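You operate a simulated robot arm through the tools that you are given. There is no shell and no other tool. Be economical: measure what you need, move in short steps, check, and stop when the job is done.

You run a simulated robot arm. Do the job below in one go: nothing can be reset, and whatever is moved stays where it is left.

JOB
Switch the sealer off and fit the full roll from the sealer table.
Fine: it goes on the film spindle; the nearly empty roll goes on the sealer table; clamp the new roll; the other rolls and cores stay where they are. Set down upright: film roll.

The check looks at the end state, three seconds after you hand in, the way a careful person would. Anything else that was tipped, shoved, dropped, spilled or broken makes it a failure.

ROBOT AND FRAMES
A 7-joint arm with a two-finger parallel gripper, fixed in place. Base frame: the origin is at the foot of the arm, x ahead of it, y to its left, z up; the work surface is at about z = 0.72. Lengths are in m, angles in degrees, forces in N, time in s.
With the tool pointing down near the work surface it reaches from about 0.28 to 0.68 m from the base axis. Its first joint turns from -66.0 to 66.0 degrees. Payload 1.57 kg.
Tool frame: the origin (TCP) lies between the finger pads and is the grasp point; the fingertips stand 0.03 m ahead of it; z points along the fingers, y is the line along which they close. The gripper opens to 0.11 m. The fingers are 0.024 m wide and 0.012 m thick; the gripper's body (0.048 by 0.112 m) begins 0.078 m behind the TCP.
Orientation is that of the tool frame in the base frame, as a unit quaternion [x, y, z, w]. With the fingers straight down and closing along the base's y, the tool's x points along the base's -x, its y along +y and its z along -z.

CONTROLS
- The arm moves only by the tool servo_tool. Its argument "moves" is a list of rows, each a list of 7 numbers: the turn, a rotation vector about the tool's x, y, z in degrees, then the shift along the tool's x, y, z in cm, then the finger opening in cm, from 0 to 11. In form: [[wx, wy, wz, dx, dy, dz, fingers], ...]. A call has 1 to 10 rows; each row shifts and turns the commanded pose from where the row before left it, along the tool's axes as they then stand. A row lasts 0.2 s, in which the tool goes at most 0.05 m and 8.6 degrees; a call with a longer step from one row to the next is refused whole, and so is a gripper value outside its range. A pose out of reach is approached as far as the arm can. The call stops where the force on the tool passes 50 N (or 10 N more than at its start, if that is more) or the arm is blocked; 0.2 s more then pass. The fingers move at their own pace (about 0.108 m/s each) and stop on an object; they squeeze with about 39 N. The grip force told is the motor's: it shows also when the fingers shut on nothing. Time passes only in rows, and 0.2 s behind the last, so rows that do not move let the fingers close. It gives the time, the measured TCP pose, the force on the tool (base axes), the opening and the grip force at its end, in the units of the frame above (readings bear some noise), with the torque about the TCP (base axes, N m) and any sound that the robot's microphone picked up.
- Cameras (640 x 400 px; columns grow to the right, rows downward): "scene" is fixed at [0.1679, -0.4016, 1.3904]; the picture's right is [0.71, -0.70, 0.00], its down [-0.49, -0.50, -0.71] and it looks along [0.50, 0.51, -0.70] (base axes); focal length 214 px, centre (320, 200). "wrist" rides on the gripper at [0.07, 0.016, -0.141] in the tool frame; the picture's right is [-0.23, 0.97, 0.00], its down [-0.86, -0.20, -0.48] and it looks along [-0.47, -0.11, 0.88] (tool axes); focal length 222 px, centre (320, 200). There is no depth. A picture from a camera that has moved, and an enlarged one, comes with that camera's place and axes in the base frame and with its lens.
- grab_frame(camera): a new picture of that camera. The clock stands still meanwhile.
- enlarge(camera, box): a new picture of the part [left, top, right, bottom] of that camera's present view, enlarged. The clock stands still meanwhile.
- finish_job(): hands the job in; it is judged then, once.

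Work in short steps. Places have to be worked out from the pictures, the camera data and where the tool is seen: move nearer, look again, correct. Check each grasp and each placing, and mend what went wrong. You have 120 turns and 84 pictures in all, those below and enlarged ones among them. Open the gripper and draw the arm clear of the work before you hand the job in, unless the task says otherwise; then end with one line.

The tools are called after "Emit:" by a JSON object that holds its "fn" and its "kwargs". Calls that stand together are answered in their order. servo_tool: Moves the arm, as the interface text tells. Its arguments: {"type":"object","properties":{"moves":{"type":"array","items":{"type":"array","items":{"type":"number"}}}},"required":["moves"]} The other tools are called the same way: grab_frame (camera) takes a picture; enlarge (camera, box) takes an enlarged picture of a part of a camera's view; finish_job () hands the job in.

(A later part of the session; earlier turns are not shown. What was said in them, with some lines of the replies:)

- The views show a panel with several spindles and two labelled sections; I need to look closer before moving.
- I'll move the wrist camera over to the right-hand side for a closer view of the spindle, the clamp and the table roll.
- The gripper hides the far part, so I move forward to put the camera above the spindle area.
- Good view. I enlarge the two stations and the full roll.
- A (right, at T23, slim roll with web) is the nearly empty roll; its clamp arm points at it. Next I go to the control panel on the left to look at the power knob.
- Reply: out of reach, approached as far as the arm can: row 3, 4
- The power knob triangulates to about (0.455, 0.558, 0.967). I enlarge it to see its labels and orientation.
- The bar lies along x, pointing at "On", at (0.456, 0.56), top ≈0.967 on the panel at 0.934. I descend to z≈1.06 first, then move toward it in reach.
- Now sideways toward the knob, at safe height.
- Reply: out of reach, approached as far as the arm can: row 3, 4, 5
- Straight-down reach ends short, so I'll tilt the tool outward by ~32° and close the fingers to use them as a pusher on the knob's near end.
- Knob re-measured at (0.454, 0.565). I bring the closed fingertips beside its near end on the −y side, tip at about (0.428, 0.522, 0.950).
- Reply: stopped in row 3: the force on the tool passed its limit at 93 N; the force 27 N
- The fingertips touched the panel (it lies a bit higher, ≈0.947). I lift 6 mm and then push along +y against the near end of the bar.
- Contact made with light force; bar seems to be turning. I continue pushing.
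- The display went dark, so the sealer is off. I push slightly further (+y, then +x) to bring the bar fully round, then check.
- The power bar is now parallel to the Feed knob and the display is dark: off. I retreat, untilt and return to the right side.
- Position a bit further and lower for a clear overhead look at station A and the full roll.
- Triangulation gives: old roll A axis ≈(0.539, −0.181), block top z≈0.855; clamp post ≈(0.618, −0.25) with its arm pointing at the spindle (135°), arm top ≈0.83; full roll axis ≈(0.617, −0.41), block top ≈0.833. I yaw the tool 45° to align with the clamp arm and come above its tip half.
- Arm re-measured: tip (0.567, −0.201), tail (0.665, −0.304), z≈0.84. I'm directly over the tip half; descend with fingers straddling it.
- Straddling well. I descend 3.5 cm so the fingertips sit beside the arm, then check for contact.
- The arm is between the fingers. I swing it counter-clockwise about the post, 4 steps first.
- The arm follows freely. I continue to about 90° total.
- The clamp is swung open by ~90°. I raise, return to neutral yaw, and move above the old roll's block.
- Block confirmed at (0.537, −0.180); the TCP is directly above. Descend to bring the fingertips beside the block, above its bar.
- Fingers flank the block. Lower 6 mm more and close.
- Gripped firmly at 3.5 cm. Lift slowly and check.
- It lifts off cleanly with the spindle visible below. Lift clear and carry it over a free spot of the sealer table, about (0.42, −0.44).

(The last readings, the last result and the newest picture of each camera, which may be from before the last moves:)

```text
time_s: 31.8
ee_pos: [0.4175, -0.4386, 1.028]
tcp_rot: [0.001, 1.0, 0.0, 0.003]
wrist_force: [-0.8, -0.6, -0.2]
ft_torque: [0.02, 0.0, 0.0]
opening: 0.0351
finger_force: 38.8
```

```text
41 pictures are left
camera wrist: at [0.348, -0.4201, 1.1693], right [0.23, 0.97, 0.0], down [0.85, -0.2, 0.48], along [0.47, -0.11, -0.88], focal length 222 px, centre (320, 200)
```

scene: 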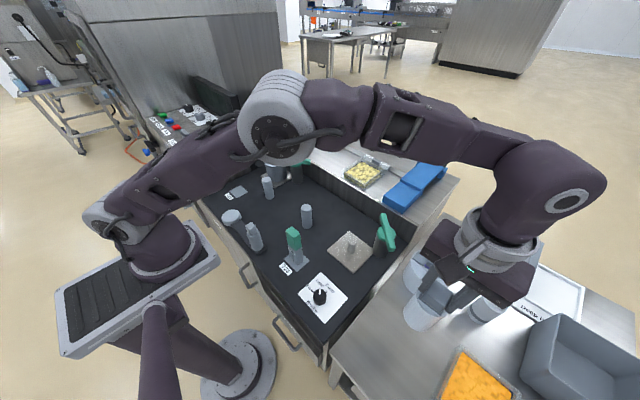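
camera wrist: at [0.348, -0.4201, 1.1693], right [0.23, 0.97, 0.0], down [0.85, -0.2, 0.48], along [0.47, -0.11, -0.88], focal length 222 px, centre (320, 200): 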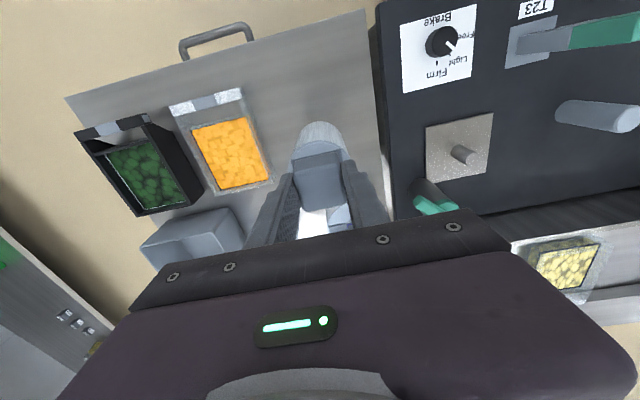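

The free spot is clear of the tray (edge y≈−0.55) and of the full roll. Lower toward the table.

Emit:
{"fn": "servo_tool", "kwargs": {"moves": [[0, 0, 0, 0, 0, 4, 2], [0, 0, 0, 0, 0, 4, 2], [0, 0, 0, 0, 0, 4, 2], [0, 0, 0, 0, 0, 3.3, 2], [0, 0, 0, 0, 0, 1, 2], [0, 0, 0, 0, 0, 0.3, 2], [0, 0, 0, 0, 0, 0, 2]]}}

Emit:
{"fn": "enlarge", "kwargs": {"camera": "scene", "box": [380, 220, 520, 340]}}

```text
time_s: 33.4
ee_pos: [0.4196, -0.438, 0.8615]
tcp_rot: [0.002, 1.0, -0.001, 0.003]
wrist_force: [-0.2, 0.1, 0.0]
ft_torque: [0.0, 0.02, 0.04]
opening: 0.0349
finger_force: 39.8
```

```text
3.33 times, centred on (450, 280) of scene
camera zoom: at [0.1679, -0.4016, 1.3904], right [0.71, -0.7, 0.0], down [-0.49, -0.5, -0.71], along [0.5, 0.51, -0.7], focal length 715 px, centre (-113, -67)
```

zoom: 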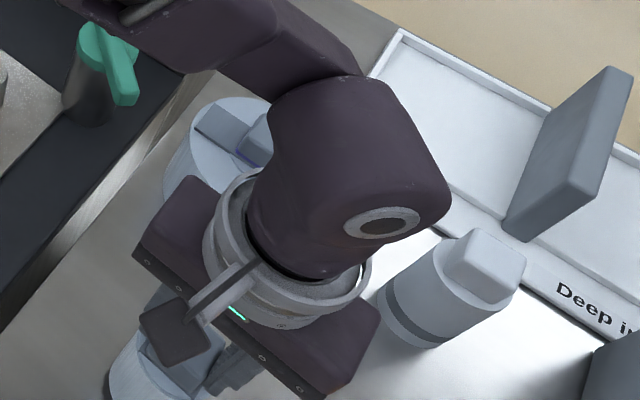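

No contact yet. Continue in 3 mm steps while watching the force.

Emit:
{"fn": "servo_tool", "kwargs": {"moves": [[0, 0, 0, 0, 0, 0.3, 2], [0, 0, 0, 0, 0, 0.3, 2], [0, 0, 0, 0, 0, 0.3, 2]]}}

```text
time_s: 34.2
ee_pos: [0.4193, -0.4369, 0.8533]
tcp_rot: [0.003, 1.0, -0.001, 0.002]
wrist_force: [-0.5, 0.8, -0.9]
ft_torque: [0.0, -0.02, 0.0]
opening: 0.035
finger_force: 38.7
```

Emit:
{"fn": "servo_tool", "kwargs": {"moves": [[0, 0, 0, 0, 0, 0.3, 2], [0, 0, 0, 0, 0, 0.3, 2]]}}

Emit:
{"fn": "enlarge", "kwargs": {"camera": "wrist", "box": [220, 80, 420, 220]}}

```text
time_s: 34.8
ee_pos: [0.4189, -0.4385, 0.8491]
tcp_rot: [0.003, 1.0, -0.002, 0.004]
wrist_force: [-4.7, 8.1, 31.3]
ft_torque: [0.35, 0.11, 0.03]
opening: 0.0354
finger_force: 39.1
```

```text
2.86 times, centred on (320, 150) of wrist
camera zoom: at [0.3488, -0.4198, 0.9902], right [0.23, 0.97, 0.0], down [0.85, -0.2, 0.49], along [0.47, -0.11, -0.87], focal length 635 px, centre (320, 343)
```

zoom: 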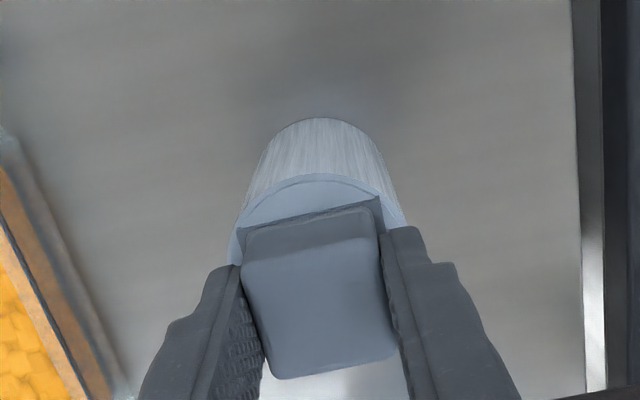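

Contact with the table at TCP z≈0.850. Ease off slightly, open, and rise.

Emit:
{"fn": "servo_tool", "kwargs": {"moves": [[0, 0, 0, 0, 0, -0.1, 3.3], [0, 0, 0, 0, 0, 0, 5], [0, 0, 0, 0, 0, 0, 7], [0, 0, 0, 0, 0, -2, 7], [0, 0, 0, 0, 0, -4, 8], [0, 0, 0, 0, 0, -4.5, 9], [0, 0, 0, 0, 0, -4.5, 9]]}}

Emit:
{"fn": "grab_frame", "kwargs": {"camera": "wrist"}}

```text
time_s: 36.4
ee_pos: [0.4193, -0.4368, 0.9991]
tcp_rot: [0.002, 1.0, -0.001, 0.003]
wrist_force: [-0.1, 0.7, 0.9]
ft_torque: [0.0, 0.01, -0.04]
opening: 0.0897
finger_force: 0.0
```

```text
38 pictures are left
camera wrist: at [0.348, -0.4189, 1.1399], right [0.23, 0.97, 0.0], down [0.85, -0.2, 0.48], along [0.47, -0.11, -0.88], focal length 222 px, centre (320, 200)
```

wrist: 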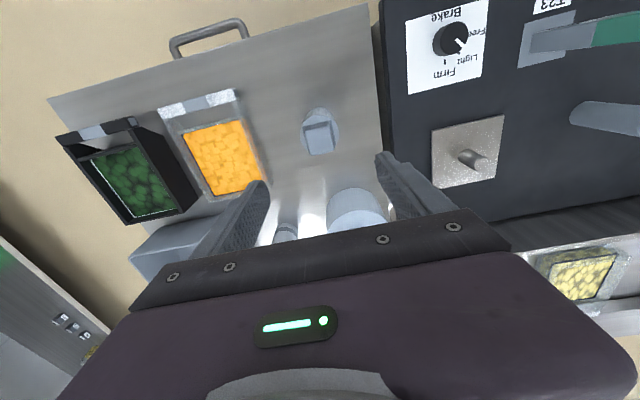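

Old roll stands upright on the table. Now tilt the tool 30° toward +x (about its closing axis) and move toward the full roll.

Emit:
{"fn": "servo_tool", "kwargs": {"moves": [[0, -7.5, 0, 0, 0, 0, 9], [0, -7.5, 0, 0, 0, 0, 9], [0, -7.5, 0, 0, 0, 0, 9], [0, -7.5, 0, 0, 0, 0, 9], [0, 0, 0, -3.25, 0.9, 3.0, 9], [0, 0, 0, -3.25, 0.9, 3.0, 9], [0, 0, 0, -3.25, 0.9, 3.0, 9], [0, 0, 0, 0, 0, 0, 9]]}}

Emit:
{"fn": "grab_frame", "kwargs": {"camera": "wrist"}}

Emit:
{"fn": "enlarge", "kwargs": {"camera": "scene", "box": [380, 210, 520, 330]}}

```text
time_s: 38.2
ee_pos: [0.5487, -0.4098, 0.9706]
tcp_rot: [0.002, 0.965, 0.0, 0.262]
wrist_force: [-0.5, -0.7, -0.2]
ft_torque: [-0.04, 0.02, 0.01]
opening: 0.0901
finger_force: 0.1
```

```text
37 pictures are left
camera wrist: at [0.4173, -0.3928, 1.0564], right [0.2, 0.97, 0.11], down [0.49, -0.2, 0.85], along [0.85, -0.11, -0.52], focal length 222 px, centre (320, 200)
```

wrist: 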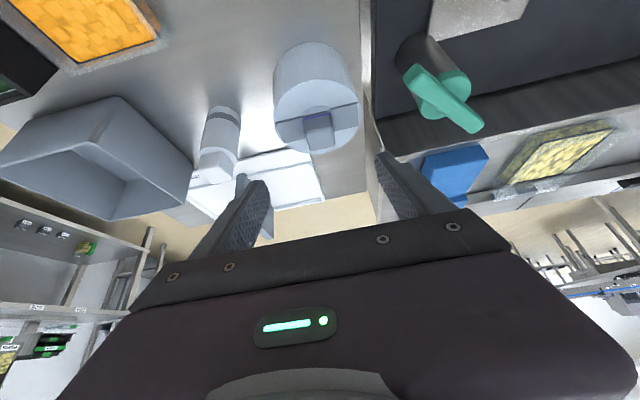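

```text
3.33 times, centred on (450, 270) of scene
camera zoom: at [0.1679, -0.4016, 1.3904], right [0.71, -0.7, 0.0], down [-0.49, -0.5, -0.71], along [0.5, 0.51, -0.7], focal length 715 px, centre (-113, -33)
```

zoom: 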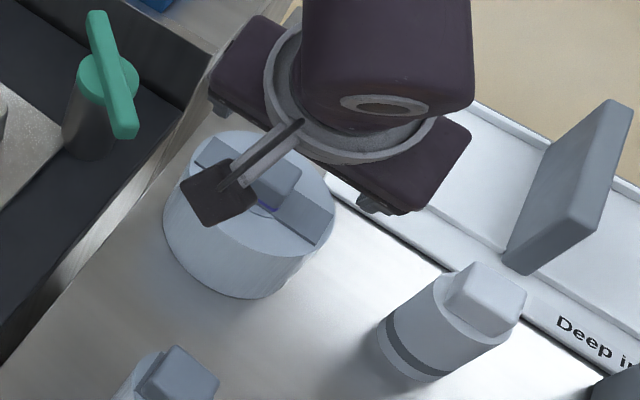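

Emit:
{"fn": "enlarge", "kwargs": {"camera": "wrist", "box": [240, 30, 400, 190]}}

```text
2.50 times, centred on (320, 110) of wrist
camera zoom: at [0.4173, -0.3928, 1.0564], right [0.2, 0.97, 0.11], down [0.49, -0.2, 0.85], along [0.85, -0.11, -0.52], focal length 555 px, centre (320, 425)
```

zoom: 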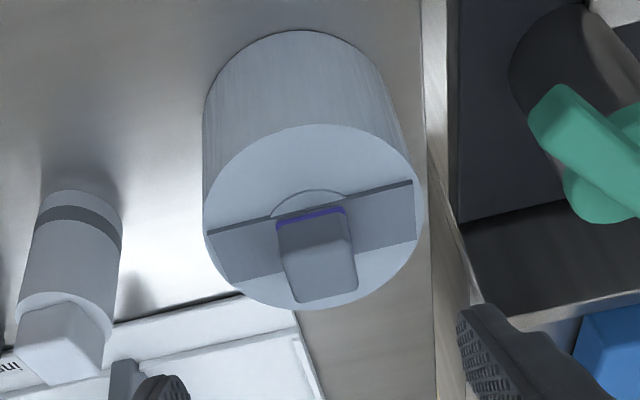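

Block top sits at about (0.613, −0.407, 0.849), same height class as the old roll. Approach along the tool axis, stopping short to check.

Emit:
{"fn": "servo_tool", "kwargs": {"moves": [[0, 0, 0, 0.43, 0.1, 4.0, 7], [0, 0, 0, 0.43, 0.1, 4.0, 7], [0, 0, 0, 0.25, 0.1, 2.3, 7], [0, 0, 0, 0, 0, 0, 7]]}}

Emit:
{"fn": "enlarge", "kwargs": {"camera": "wrist", "box": [220, 60, 420, 220]}}

Emit:
{"fn": "enlarge", "kwargs": {"camera": "scene", "box": [380, 210, 500, 320]}}

```text
time_s: 39.2
ee_pos: [0.5908, -0.4084, 0.8752]
tcp_rot: [0.002, 0.965, -0.001, 0.262]
wrist_force: [-0.1, 0.7, 1.2]
ft_torque: [-0.03, 0.0, 0.03]
opening: 0.07
finger_force: 0.1
```

```text
2.50 times, centred on (320, 140) of wrist
camera zoom: at [0.4594, -0.3904, 0.9616], right [0.2, 0.97, 0.11], down [0.49, -0.2, 0.85], along [0.85, -0.11, -0.52], focal length 555 px, centre (320, 350)
```

zoom: 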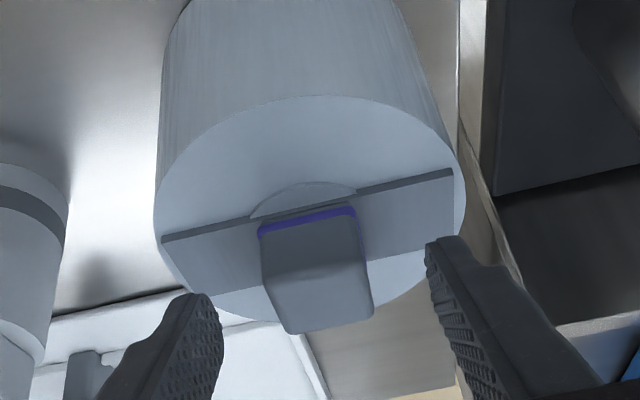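

```text
3.64 times, centred on (440, 265) of scene
camera zoom: at [0.1679, -0.4016, 1.3904], right [0.71, -0.7, 0.0], down [-0.49, -0.5, -0.71], along [0.5, 0.51, -0.7], focal length 780 px, centre (-116, -36)
```

zoom: 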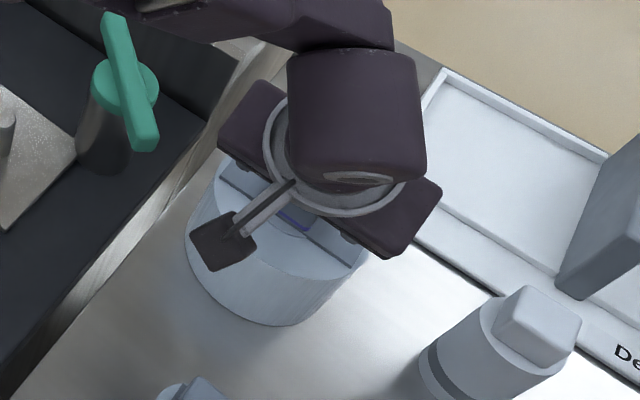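

Alignment matches the estimate. Advance the last 1.7 cm and close on the block.

Emit:
{"fn": "servo_tool", "kwargs": {"moves": [[0, 0, 0, 0, 0, 0.9, 7], [0, 0, 0, 0, 0, 0.8, 7], [0, 0, 0, 0, 0, 0, 2], [0, 0, 0, 0, 0, 0, 2], [0, 0, 0, 0, 0, 0, 2]]}}

Emit:
{"fn": "enlarge", "kwargs": {"camera": "wrist", "box": [220, 60, 420, 220]}}

```text
time_s: 40.4
ee_pos: [0.599, -0.4083, 0.8602]
tcp_rot: [0.003, 0.965, -0.003, 0.263]
wrist_force: [0.4, -1.6, 0.1]
ft_torque: [-0.23, 0.1, 0.06]
opening: 0.0358
finger_force: 38.7
```

```text
2.50 times, centred on (320, 140) of wrist
camera zoom: at [0.4679, -0.3906, 0.9472], right [0.2, 0.97, 0.11], down [0.49, -0.2, 0.85], along [0.85, -0.11, -0.52], focal length 555 px, centre (320, 350)
```

zoom: 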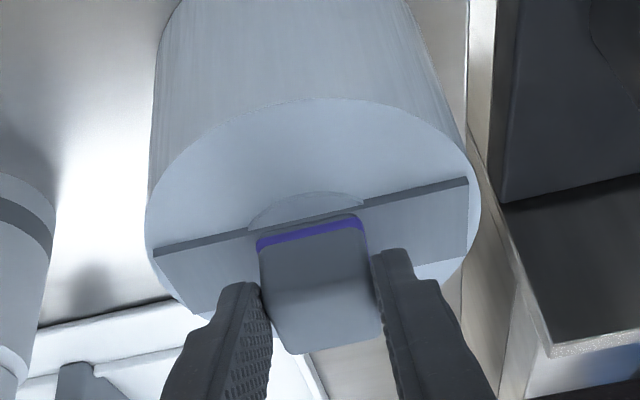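

Gripped at 3.6 cm. Lift 3 cm vertically and check weight and tilt.

Emit:
{"fn": "servo_tool", "kwargs": {"moves": [[0, 0, 0, -0.25, 0, -0.433, 2], [0, 0, 0, -0.5, 0, -0.866, 2], [0, 0, 0, -0.75, 0, -1.3, 2], [0, 0, 0, 0, 0, 0, 2]]}}

Emit:
{"fn": "grab_frame", "kwargs": {"camera": "wrist"}}

Emit:
{"fn": "enlarge", "kwargs": {"camera": "scene", "box": [380, 210, 500, 320]}}

```text
time_s: 41.4
ee_pos: [0.5983, -0.4085, 0.8908]
tcp_rot: [0.002, 0.965, -0.001, 0.263]
wrist_force: [-0.2, 0.2, -6.5]
ft_torque: [-0.01, 0.12, 0.0]
opening: 0.0357
finger_force: 38.7
```

```text
31 pictures are left
camera wrist: at [0.4676, -0.39, 0.977], right [0.2, 0.97, 0.11], down [0.5, -0.2, 0.85], along [0.85, -0.11, -0.52], focal length 222 px, centre (320, 200)
```

wrist: 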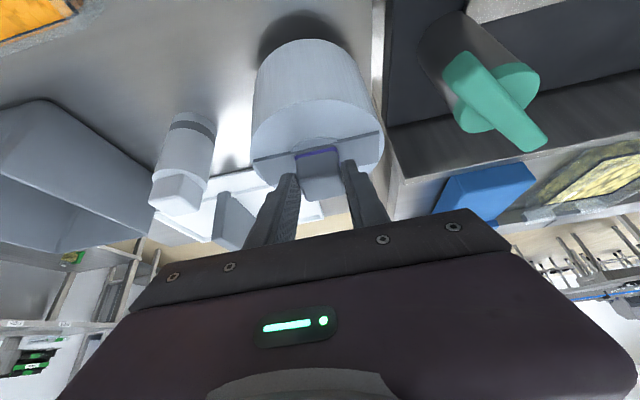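

```text
3.64 times, centred on (440, 265) of scene
camera zoom: at [0.168, -0.4017, 1.3904], right [0.71, -0.7, 0.0], down [-0.49, -0.5, -0.71], along [0.5, 0.51, -0.7], focal length 780 px, centre (-116, -36)
```

zoom: 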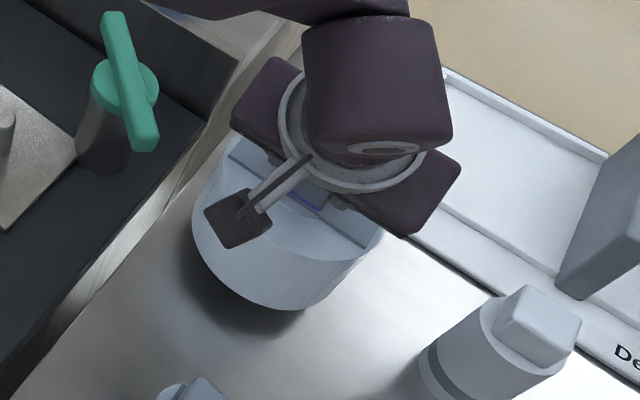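

The full roll is lifted, hanging upright (~0.66 kg). Lift 12 cm more and carry it over above the spindle, clear of the clamp.

Emit:
{"fn": "servo_tool", "kwargs": {"moves": [[0, 0, 0, -2, 0, -3.46, 2], [0, 0, 0, -2, 0, -3.46, 2], [0, 0, 0, -2, 0, -3.46, 2], [0, 0, 0, 1.1, 3.8, -0.63, 2], [0, 0, 0, 1.1, 3.8, -0.63, 2], [0, 0, 0, 1.1, 3.8, -0.63, 2], [0, 0, 0, 1.1, 3.8, -0.63, 2], [0, 0, 0, 1.1, 3.8, -0.63, 2], [0, 0, 0, 1.1, 3.8, -0.63, 2], [0, 0, 0, 0, 0, 0, 2]]}}

Emit:
{"fn": "enlarge", "kwargs": {"camera": "scene", "box": [290, 140, 430, 290]}}

Emit:
{"fn": "enlarge", "kwargs": {"camera": "wrist", "box": [200, 0, 440, 220]}}

```text
time_s: 43.6
ee_pos: [0.5214, -0.1812, 1.0096]
tcp_rot: [0.002, 0.965, -0.001, 0.263]
wrist_force: [-0.1, -0.5, -5.7]
ft_torque: [0.0, 0.13, -0.04]
opening: 0.0353
finger_force: 39.3
```

```text
2.67 times, centred on (360, 215) of scene
camera zoom: at [0.168, -0.4016, 1.3904], right [0.71, -0.7, 0.0], down [-0.49, -0.5, -0.71], along [0.5, 0.51, -0.7], focal length 572 px, centre (213, 160)
```

zoom: 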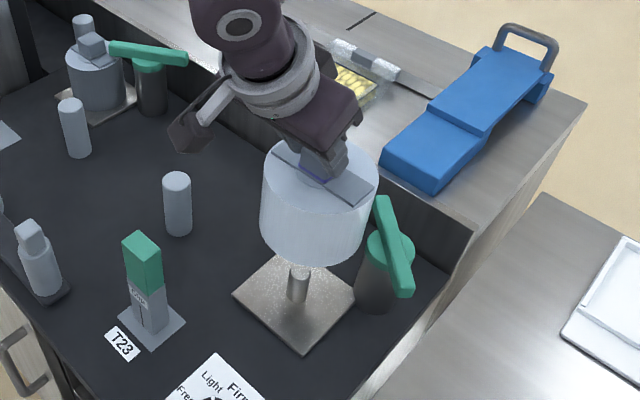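

```text
1.82 times, centred on (320, 110) of wrist
camera zoom: at [0.3912, -0.1618, 1.097], right [0.2, 0.97, 0.11], down [0.49, -0.2, 0.85], along [0.85, -0.11, -0.52], focal length 404 px, centre (320, 364)
```

zoom: 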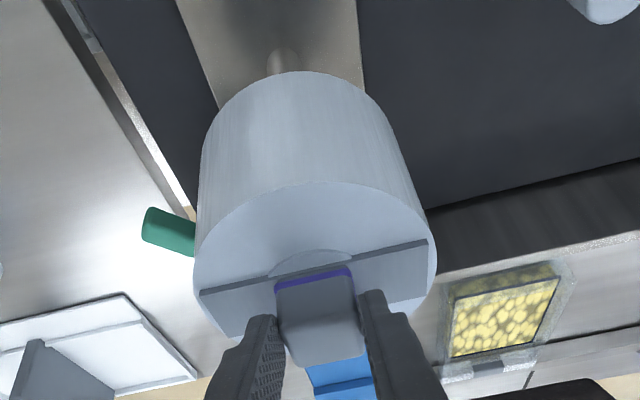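

The roll hangs above the spindle. I zoom in to measure the roll axis against the pin accurately.

Emit:
{"fn": "enlarge", "kwargs": {"camera": "scene", "box": [335, 185, 395, 275]}}

Emit:
{"fn": "enlarge", "kwargs": {"camera": "wrist", "box": [240, 0, 400, 200]}}

```text
4.44 times, centred on (365, 230) of scene
camera zoom: at [0.168, -0.4016, 1.3904], right [0.71, -0.7, 0.0], down [-0.49, -0.5, -0.71], along [0.5, 0.51, -0.7], focal length 953 px, centre (120, 67)
```

zoom: 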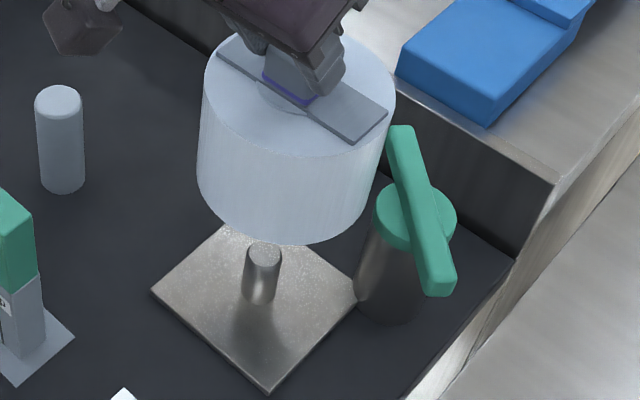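

```text
2.00 times, centred on (320, 100) of wrist
camera zoom: at [0.3912, -0.1618, 1.097], right [0.2, 0.97, 0.11], down [0.49, -0.2, 0.85], along [0.85, -0.11, -0.52], focal length 444 px, centre (320, 400)
```

zoom: 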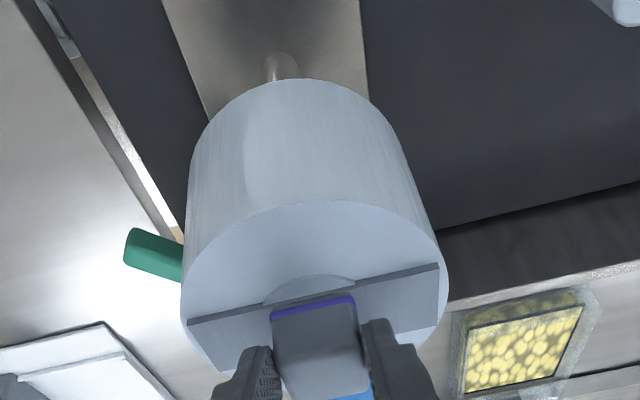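

Pin at (0.538, −0.180), top z≈0.79; the roll axis measures at x≈0.545, y≈−0.18. I shift −6 mm in x and lower the roll to just above the pin.

Emit:
{"fn": "servo_tool", "kwargs": {"moves": [[0, 0, 0, 0.52, 0, -0.3, 2], [0, 0, 0, 1.75, 0, 3.03, 2], [0, 0, 0, 1.5, 0, 2.6, 2], [0, 0, 0, 0, 0, 0, 2]]}}

Emit:
{"fn": "enlarge", "kwargs": {"camera": "scene", "box": [335, 185, 395, 275]}}

Emit:
{"fn": "enlarge", "kwargs": {"camera": "wrist", "box": [240, 0, 400, 200]}}

```text
time_s: 44.6
ee_pos: [0.5163, -0.1802, 0.9461]
tcp_rot: [0.002, 0.965, -0.001, 0.262]
wrist_force: [-0.5, -0.2, -5.2]
ft_torque: [0.02, 0.17, 0.03]
opening: 0.0355
finger_force: 39.3
```

```text
4.44 times, centred on (365, 230) of scene
camera zoom: at [0.168, -0.4016, 1.3904], right [0.71, -0.7, 0.0], down [-0.49, -0.5, -0.71], along [0.5, 0.51, -0.7], focal length 953 px, centre (120, 67)
```

zoom: 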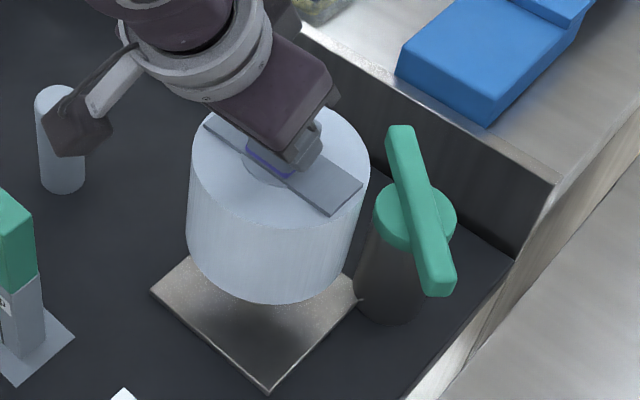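

```text
2.00 times, centred on (320, 100) of wrist
camera zoom: at [0.3855, -0.1614, 1.0312], right [0.2, 0.97, 0.11], down [0.5, -0.2, 0.85], along [0.85, -0.11, -0.52], focal length 444 px, centre (320, 400)
```

zoom: 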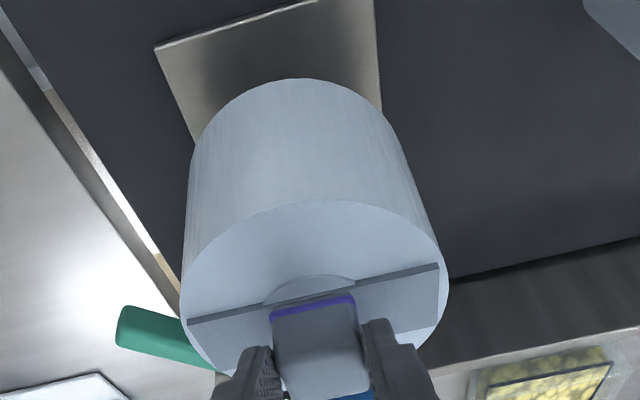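

Roll axis now matches the pin within ~2 mm. Lower slowly onto the pin, watching force.

Emit:
{"fn": "servo_tool", "kwargs": {"moves": [[0, 0, 0, 0.58, 0.1, 0.82, 2], [0, 0, 0, 0.5, 0, 0.866, 2], [0, 0, 0, 0.5, 0, 0.866, 2], [0, 0, 0, 0, 0, 0, 2]]}}

```text
time_s: 45.6
ee_pos: [0.5158, -0.1783, 0.915]
tcp_rot: [0.002, 0.965, -0.001, 0.261]
wrist_force: [0.7, -0.3, -5.5]
ft_torque: [-0.03, 0.09, -0.02]
opening: 0.0357
finger_force: 38.5
```

No resistance with the bottom at ≈0.775, below the pin's top: the pin is in the core. Continue down toward the seat (expected TCP z≈0.869).

Emit:
{"fn": "servo_tool", "kwargs": {"moves": [[0, 0, 0, 0.5, 0, 0.866, 2], [0, 0, 0, 0.5, 0, 0.866, 2], [0, 0, 0, 0.5, 0, 0.866, 2], [0, 0, 0, 0.5, 0, 0.866, 2], [0, 0, 0, 0, 0, 0, 2]]}}

Emit:
{"fn": "enlarge", "kwargs": {"camera": "scene", "box": [325, 195, 415, 285]}}

```text
time_s: 46.8
ee_pos: [0.5169, -0.179, 0.8756]
tcp_rot: [0.002, 0.965, -0.001, 0.263]
wrist_force: [-0.2, -1.1, -6.5]
ft_torque: [0.01, 0.13, 0.0]
opening: 0.0356
finger_force: 39.0
```

```text
4.44 times, centred on (370, 240) of scene
camera zoom: at [0.168, -0.4016, 1.3904], right [0.71, -0.7, 0.0], down [-0.49, -0.5, -0.71], along [0.5, 0.51, -0.7], focal length 953 px, centre (98, 22)
```

zoom: 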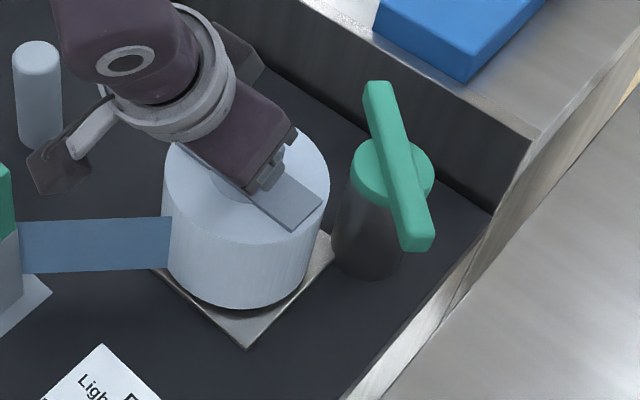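

The web has reappeared, so the roll is recognised on the spindle. Final millimetres in 3 mm steps to contact.

Emit:
{"fn": "servo_tool", "kwargs": {"moves": [[0, 0, 0, 0.15, 0, 0.26, 2], [0, 0, 0, 0.15, 0, 0.26, 2]]}}

```text
time_s: 47.4
ee_pos: [0.5169, -0.1793, 0.8685]
tcp_rot: [0.002, 0.965, -0.002, 0.262]
wrist_force: [-1.5, -0.3, -3.4]
ft_torque: [-0.05, 0.17, 0.0]
opening: 0.0356
finger_force: 39.1
```

Emit:
{"fn": "servo_tool", "kwargs": {"moves": [[0, 0, 0, 0.1, 0, 0.17, 2], [0, 0, 0, 0, 0, 0, 2]]}}

```text
time_s: 48.0
ee_pos: [0.5173, -0.1782, 0.8674]
tcp_rot: [0.0, 0.965, -0.001, 0.264]
wrist_force: [-8.6, 6.9, 30.8]
ft_torque: [0.16, -0.23, 0.11]
opening: 0.0358
finger_force: 38.9
```

Seated (31 N). Ease off, open, and withdraw along the tool axis.

Emit:
{"fn": "servo_tool", "kwargs": {"moves": [[0, 0, 0, -0.05, 0, -0.09, 3.4], [0, 0, 0, 0, 0, 0, 5], [0, 0, 0, 0, 0, 0, 7], [0, 0, 0, 0, 0, -3, 7], [0, 0, 0, 0, 0, -4.5, 8], [0, 0, 0, 0, 0, -4.5, 8], [0, 7.5, 0, 0, 0, 0, 5], [0, 7.5, 0, 0, 0, 0, 5], [0, 7.5, 0, 0, 0, 0, 5], [0, 7.5, 0, 0, 0, 0, 5]]}}

Emit:
{"fn": "enlarge", "kwargs": {"camera": "scene", "box": [310, 180, 490, 330]}}

Emit:
{"fn": "grab_frame", "kwargs": {"camera": "wrist"}}

```text
time_s: 50.2
ee_pos: [0.4578, -0.1789, 0.9713]
tcp_rot: [0.003, 1.0, -0.001, 0.004]
wrist_force: [0.3, 0.6, 0.2]
ft_torque: [0.0, 0.01, 0.03]
opening: 0.0499
finger_force: 0.1
```

```text
2.67 times, centred on (400, 255) of scene
camera zoom: at [0.1679, -0.4016, 1.3904], right [0.71, -0.7, 0.0], down [-0.49, -0.5, -0.71], along [0.5, 0.51, -0.7], focal length 572 px, centre (107, 53)
```

zoom: 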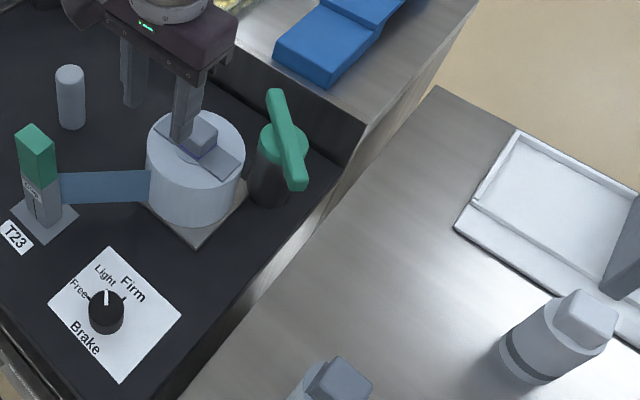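

```text
21 pictures are left
camera wrist: at [0.3866, -0.1609, 1.1119], right [0.23, 0.97, 0.0], down [0.85, -0.2, 0.48], along [0.47, -0.11, -0.88], focal length 222 px, centre (320, 200)
```

wrist: 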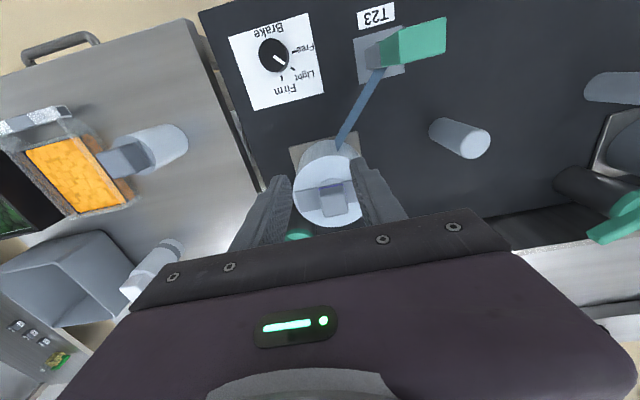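

The full roll is seated upright with web. Now back to the clamp: move over the arm's tip half with matching yaw, to swing it back over the roll.

Emit:
{"fn": "servo_tool", "kwargs": {"moves": [[0, 0, 0, -3.2, -2.58, 0, 5], [0, 0, 0, -3.2, -2.58, 0, 5], [0, 0, 0, -3.2, -2.58, 0, 5], [0, 0, 0, -3.2, -2.58, 0, 5], [0, 0, -8.6, 0, 0, 0, 5], [0, 0, -8.6, 0, 0, 0, 5], [0, 0, -8.6, 0, 0, 0, 5], [0, 0, -8.6, 0, 0, 0, 5], [0, 0, -8.6, 0, 0, 0, 5], [0, 0, 0, 0, 0, 3, 5]]}}

Emit:
{"fn": "enlarge", "kwargs": {"camera": "wrist", "box": [200, 60, 440, 220]}}

```text
time_s: 52.4
ee_pos: [0.5837, -0.282, 0.9409]
tcp_rot: [-0.365, 0.931, -0.002, 0.003]
wrist_force: [0.2, 0.5, 0.4]
ft_torque: [-0.02, -0.03, 0.02]
opening: 0.0501
finger_force: 0.1
```

```text
2.50 times, centred on (320, 140) of wrist
camera zoom: at [0.5217, -0.3168, 1.0824], right [-0.5, 0.87, -0.01], down [0.76, 0.44, 0.48], along [0.42, 0.24, -0.88], focal length 555 px, centre (320, 350)
```

zoom: 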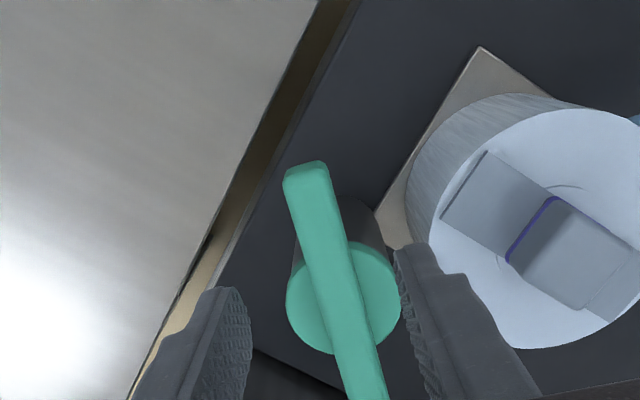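

Arm lies between the fingers. Descend to tip z≈0.839 (above the roll's top) and narrow.

Emit:
{"fn": "servo_tool", "kwargs": {"moves": [[0, 0, 0, 0, 0, 4, 5], [0, 0, 0, 0, 0, 3.2, 5], [0, 0, 0, 0, 0, 0, 3], [0, 0, 0, 0, 0, 0, 3]]}}

Emit:
{"fn": "servo_tool", "kwargs": {"moves": [[0, 0, 8, 0, 0.59, 0, 3], [0, 0, 8, 0, 0.59, 0, 3], [0, 0, 8, 0, 0.59, 0, 3], [0, 0, 8, 0, 0.59, 0, 3], [0, 0, 8, 0, 0.59, 0, 3], [0, 0, 8, 0, 0.59, 0, 3]]}}

Emit:
{"fn": "enlarge", "kwargs": {"camera": "wrist", "box": [200, 60, 440, 220]}}

```text
time_s: 53.4
ee_pos: [0.5855, -0.2818, 0.8696]
tcp_rot: [-0.364, 0.931, -0.002, 0.003]
wrist_force: [-0.3, 0.6, 0.3]
ft_torque: [-0.04, -0.04, -0.01]
opening: 0.0299
finger_force: 0.1
```

```text
time_s: 54.8
ee_pos: [0.5712, -0.2517, 0.8703]
tcp_rot: [0.047, 0.999, -0.001, 0.003]
wrist_force: [0.2, -0.6, -1.6]
ft_torque: [0.01, 0.01, 0.03]
opening: 0.0311
finger_force: 0.2
```

```text
2.50 times, centred on (320, 140) of wrist
camera zoom: at [0.5029, -0.2268, 1.0109], right [0.32, 0.95, 0.0], down [0.83, -0.28, 0.48], along [0.46, -0.15, -0.87], focal length 555 px, centre (320, 350)
```

zoom: 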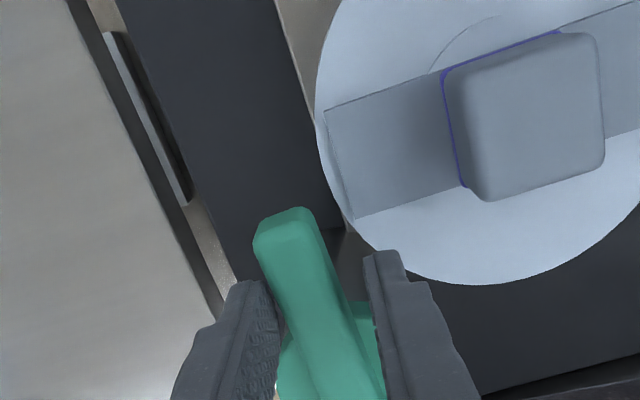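

The arm follows, slightly lagging against the left finger. Continue 5 more steps over the roll.

Emit:
{"fn": "servo_tool", "kwargs": {"moves": [[0, 0, 8, 0, 0.59, 0, 3], [0, 0, 8, 0, 0.59, 0, 3], [0, 0, 8, 0, 0.59, 0, 3], [0, 0, 8, 0, 0.59, 0, 3], [0, 0, 8, 0, 0.59, 0, 3]]}}

Emit:
{"fn": "enlarge", "kwargs": {"camera": "wrist", "box": [200, 60, 440, 220]}}

```text
time_s: 56.0
ee_pos: [0.5816, -0.224, 0.8698]
tcp_rot: [0.386, 0.922, 0.001, 0.004]
wrist_force: [0.2, 0.1, -0.2]
ft_torque: [0.03, 0.02, -0.02]
opening: 0.0298
finger_force: 0.0
```

```text
2.50 times, centred on (320, 140) of wrist
camera zoom: at [0.5443, -0.1611, 1.0113], right [0.85, 0.52, 0.0], down [0.46, -0.75, 0.48], along [0.26, -0.41, -0.88], focal length 555 px, centre (320, 350)
```

zoom: 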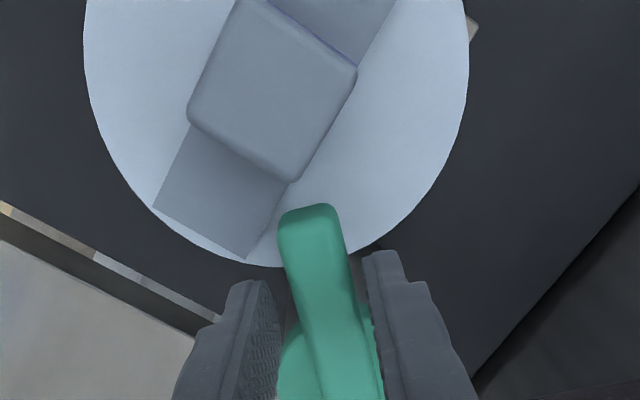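

Arm tip is back at (0.566, −0.200), its original clamped position, now over the roll's edge. A small nudge tells whether it's against its stop.

Emit:
{"fn": "servo_tool", "kwargs": {"moves": [[0, 0, 3, 0, 0.3, 0, 3], [0, 0, 0, 0, 0.2, 0, 3], [0, 0, 0, 0, 0, 0, 3]]}}

Emit:
{"fn": "enlarge", "kwargs": {"camera": "wrist", "box": [200, 60, 440, 220]}}

```text
time_s: 56.8
ee_pos: [0.5857, -0.219, 0.8701]
tcp_rot: [0.409, 0.913, 0.0, 0.003]
wrist_force: [0.1, -0.4, -0.6]
ft_torque: [-0.03, -0.02, -0.01]
opening: 0.0299
finger_force: 0.0
```

```text
2.50 times, centred on (320, 140) of wrist
camera zoom: at [0.551, -0.1562, 1.0113], right [0.88, 0.48, 0.01], down [0.42, -0.77, 0.48], along [0.23, -0.42, -0.88], focal length 555 px, centre (320, 350)
```

zoom: 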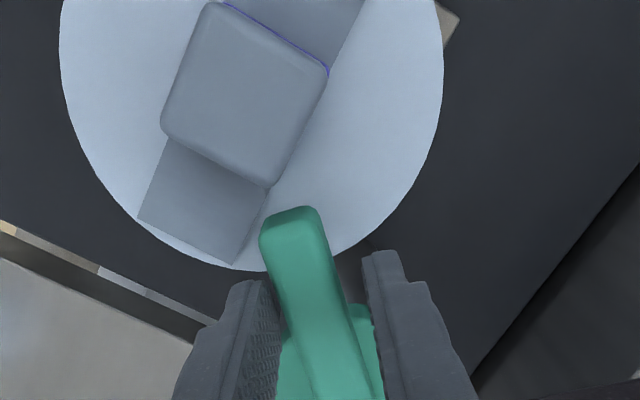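

The arm stayed at its clamped place over the roll's rim. Withdraw straight up and back, then do the final checks.

Emit:
{"fn": "servo_tool", "kwargs": {"moves": [[0, 0, 0, 0, 0, 0, 4.5], [0, 0, 0, 0, 0, -3, 5], [0, 0, 0, 0, 0, -4.5, 5], [0, 0, 0, 0, 0, -4.5, 5], [0, 0, 0, 0, 0, -4.5, 5], [0, 0, -8, 3, 3, -1, 5], [0, 0, -8, 3, 3, -1, 5], [0, 0, -8, 3, 3, -1, 5], [0, 0, -8, 3, 3, -1, 5], [0, 0, -8, 3, 3, -1, 5]]}}

Emit:
{"fn": "grab_frame", "kwargs": {"camera": "scene"}}

Emit:
{"fn": "enlarge", "kwargs": {"camera": "scene", "box": [310, 180, 490, 340]}}

Emit:
{"fn": "grab_frame", "kwargs": {"camera": "wrist"}}

```text
time_s: 59.0
ee_pos: [0.5383, -0.0157, 1.0849]
tcp_rot: [0.072, 0.997, 0.0, 0.004]
wrist_force: [-0.2, 0.1, 1.2]
ft_torque: [-0.03, -0.03, 0.03]
opening: 0.0503
finger_force: 0.2
```

```text
16 pictures are left
```

scene: 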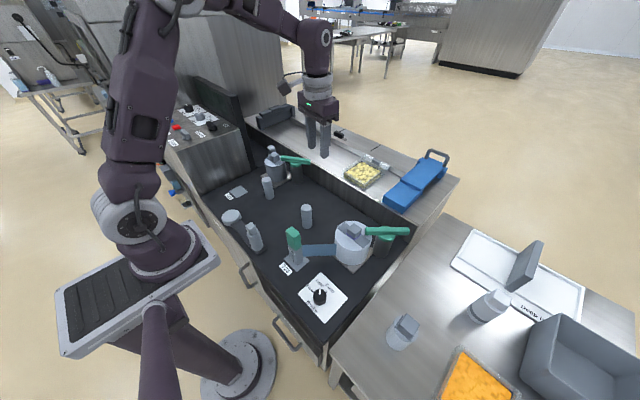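

```text
2.50 times, centred on (400, 260) of scene
camera zoom: at [0.1679, -0.4016, 1.3904], right [0.71, -0.7, 0.0], down [-0.49, -0.5, -0.71], along [0.5, 0.51, -0.7], focal length 536 px, centre (120, 50)
```

zoom: 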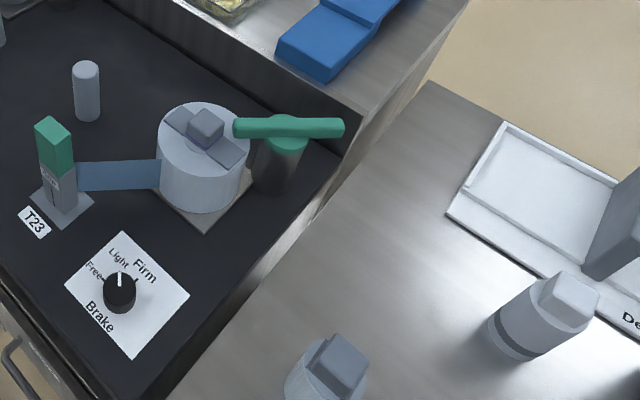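

```text
14 pictures are left
camera wrist: at [0.4707, 0.0107, 1.2263], right [0.36, 0.93, 0.0], down [0.81, -0.32, 0.48], along [0.45, -0.18, -0.87], focal length 222 px, centre (320, 200)
```

wrist: 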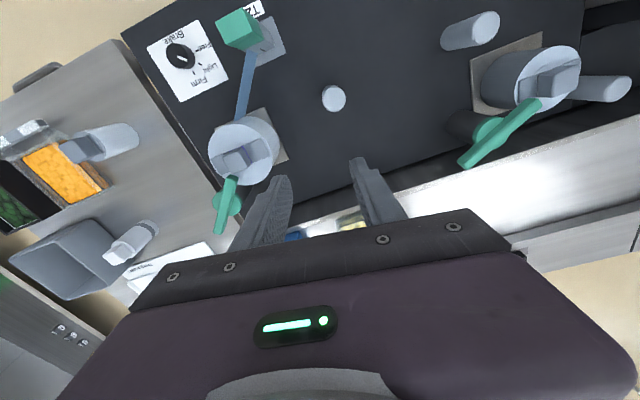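

Everything checks out: display dark, full roll seated and clamped like the neighbouring station, old roll upright on the table, and the rest undisturbed. Open the gripper fully and pull back a little before handing in.

Emit:
{"fn": "servo_tool", "kwargs": {"moves": [[0, 0, 0, 3, 0, -3, 11], [0, 0, 0, 3, 0, -3, 11], [0, 0, 0, 3, 0, -2, 11], [0, 0, 0, 0, 0, 0, 11]]}}

Emit:
{"fn": "finish_job", "kwargs": {}}

```text
time_s: 60.0
ee_pos: [0.4486, -0.0034, 1.1625]
tcp_rot: [0.071, 0.997, 0.0, 0.004]
wrist_force: [-0.3, 0.1, 0.6]
ft_torque: [0.01, 0.0, -0.03]
opening: 0.1099
finger_force: 0.0
```

```text
The job is handed in.
```

The sealer is switched off, the full roll is on the film spindle and clamped, the nearly empty roll stands upright on the sealer table, and the other rolls and cores were not moved; while I was switching the sealer off, the closed fingers bumped the control panel once (93 N), with no damage visible in the pictures.
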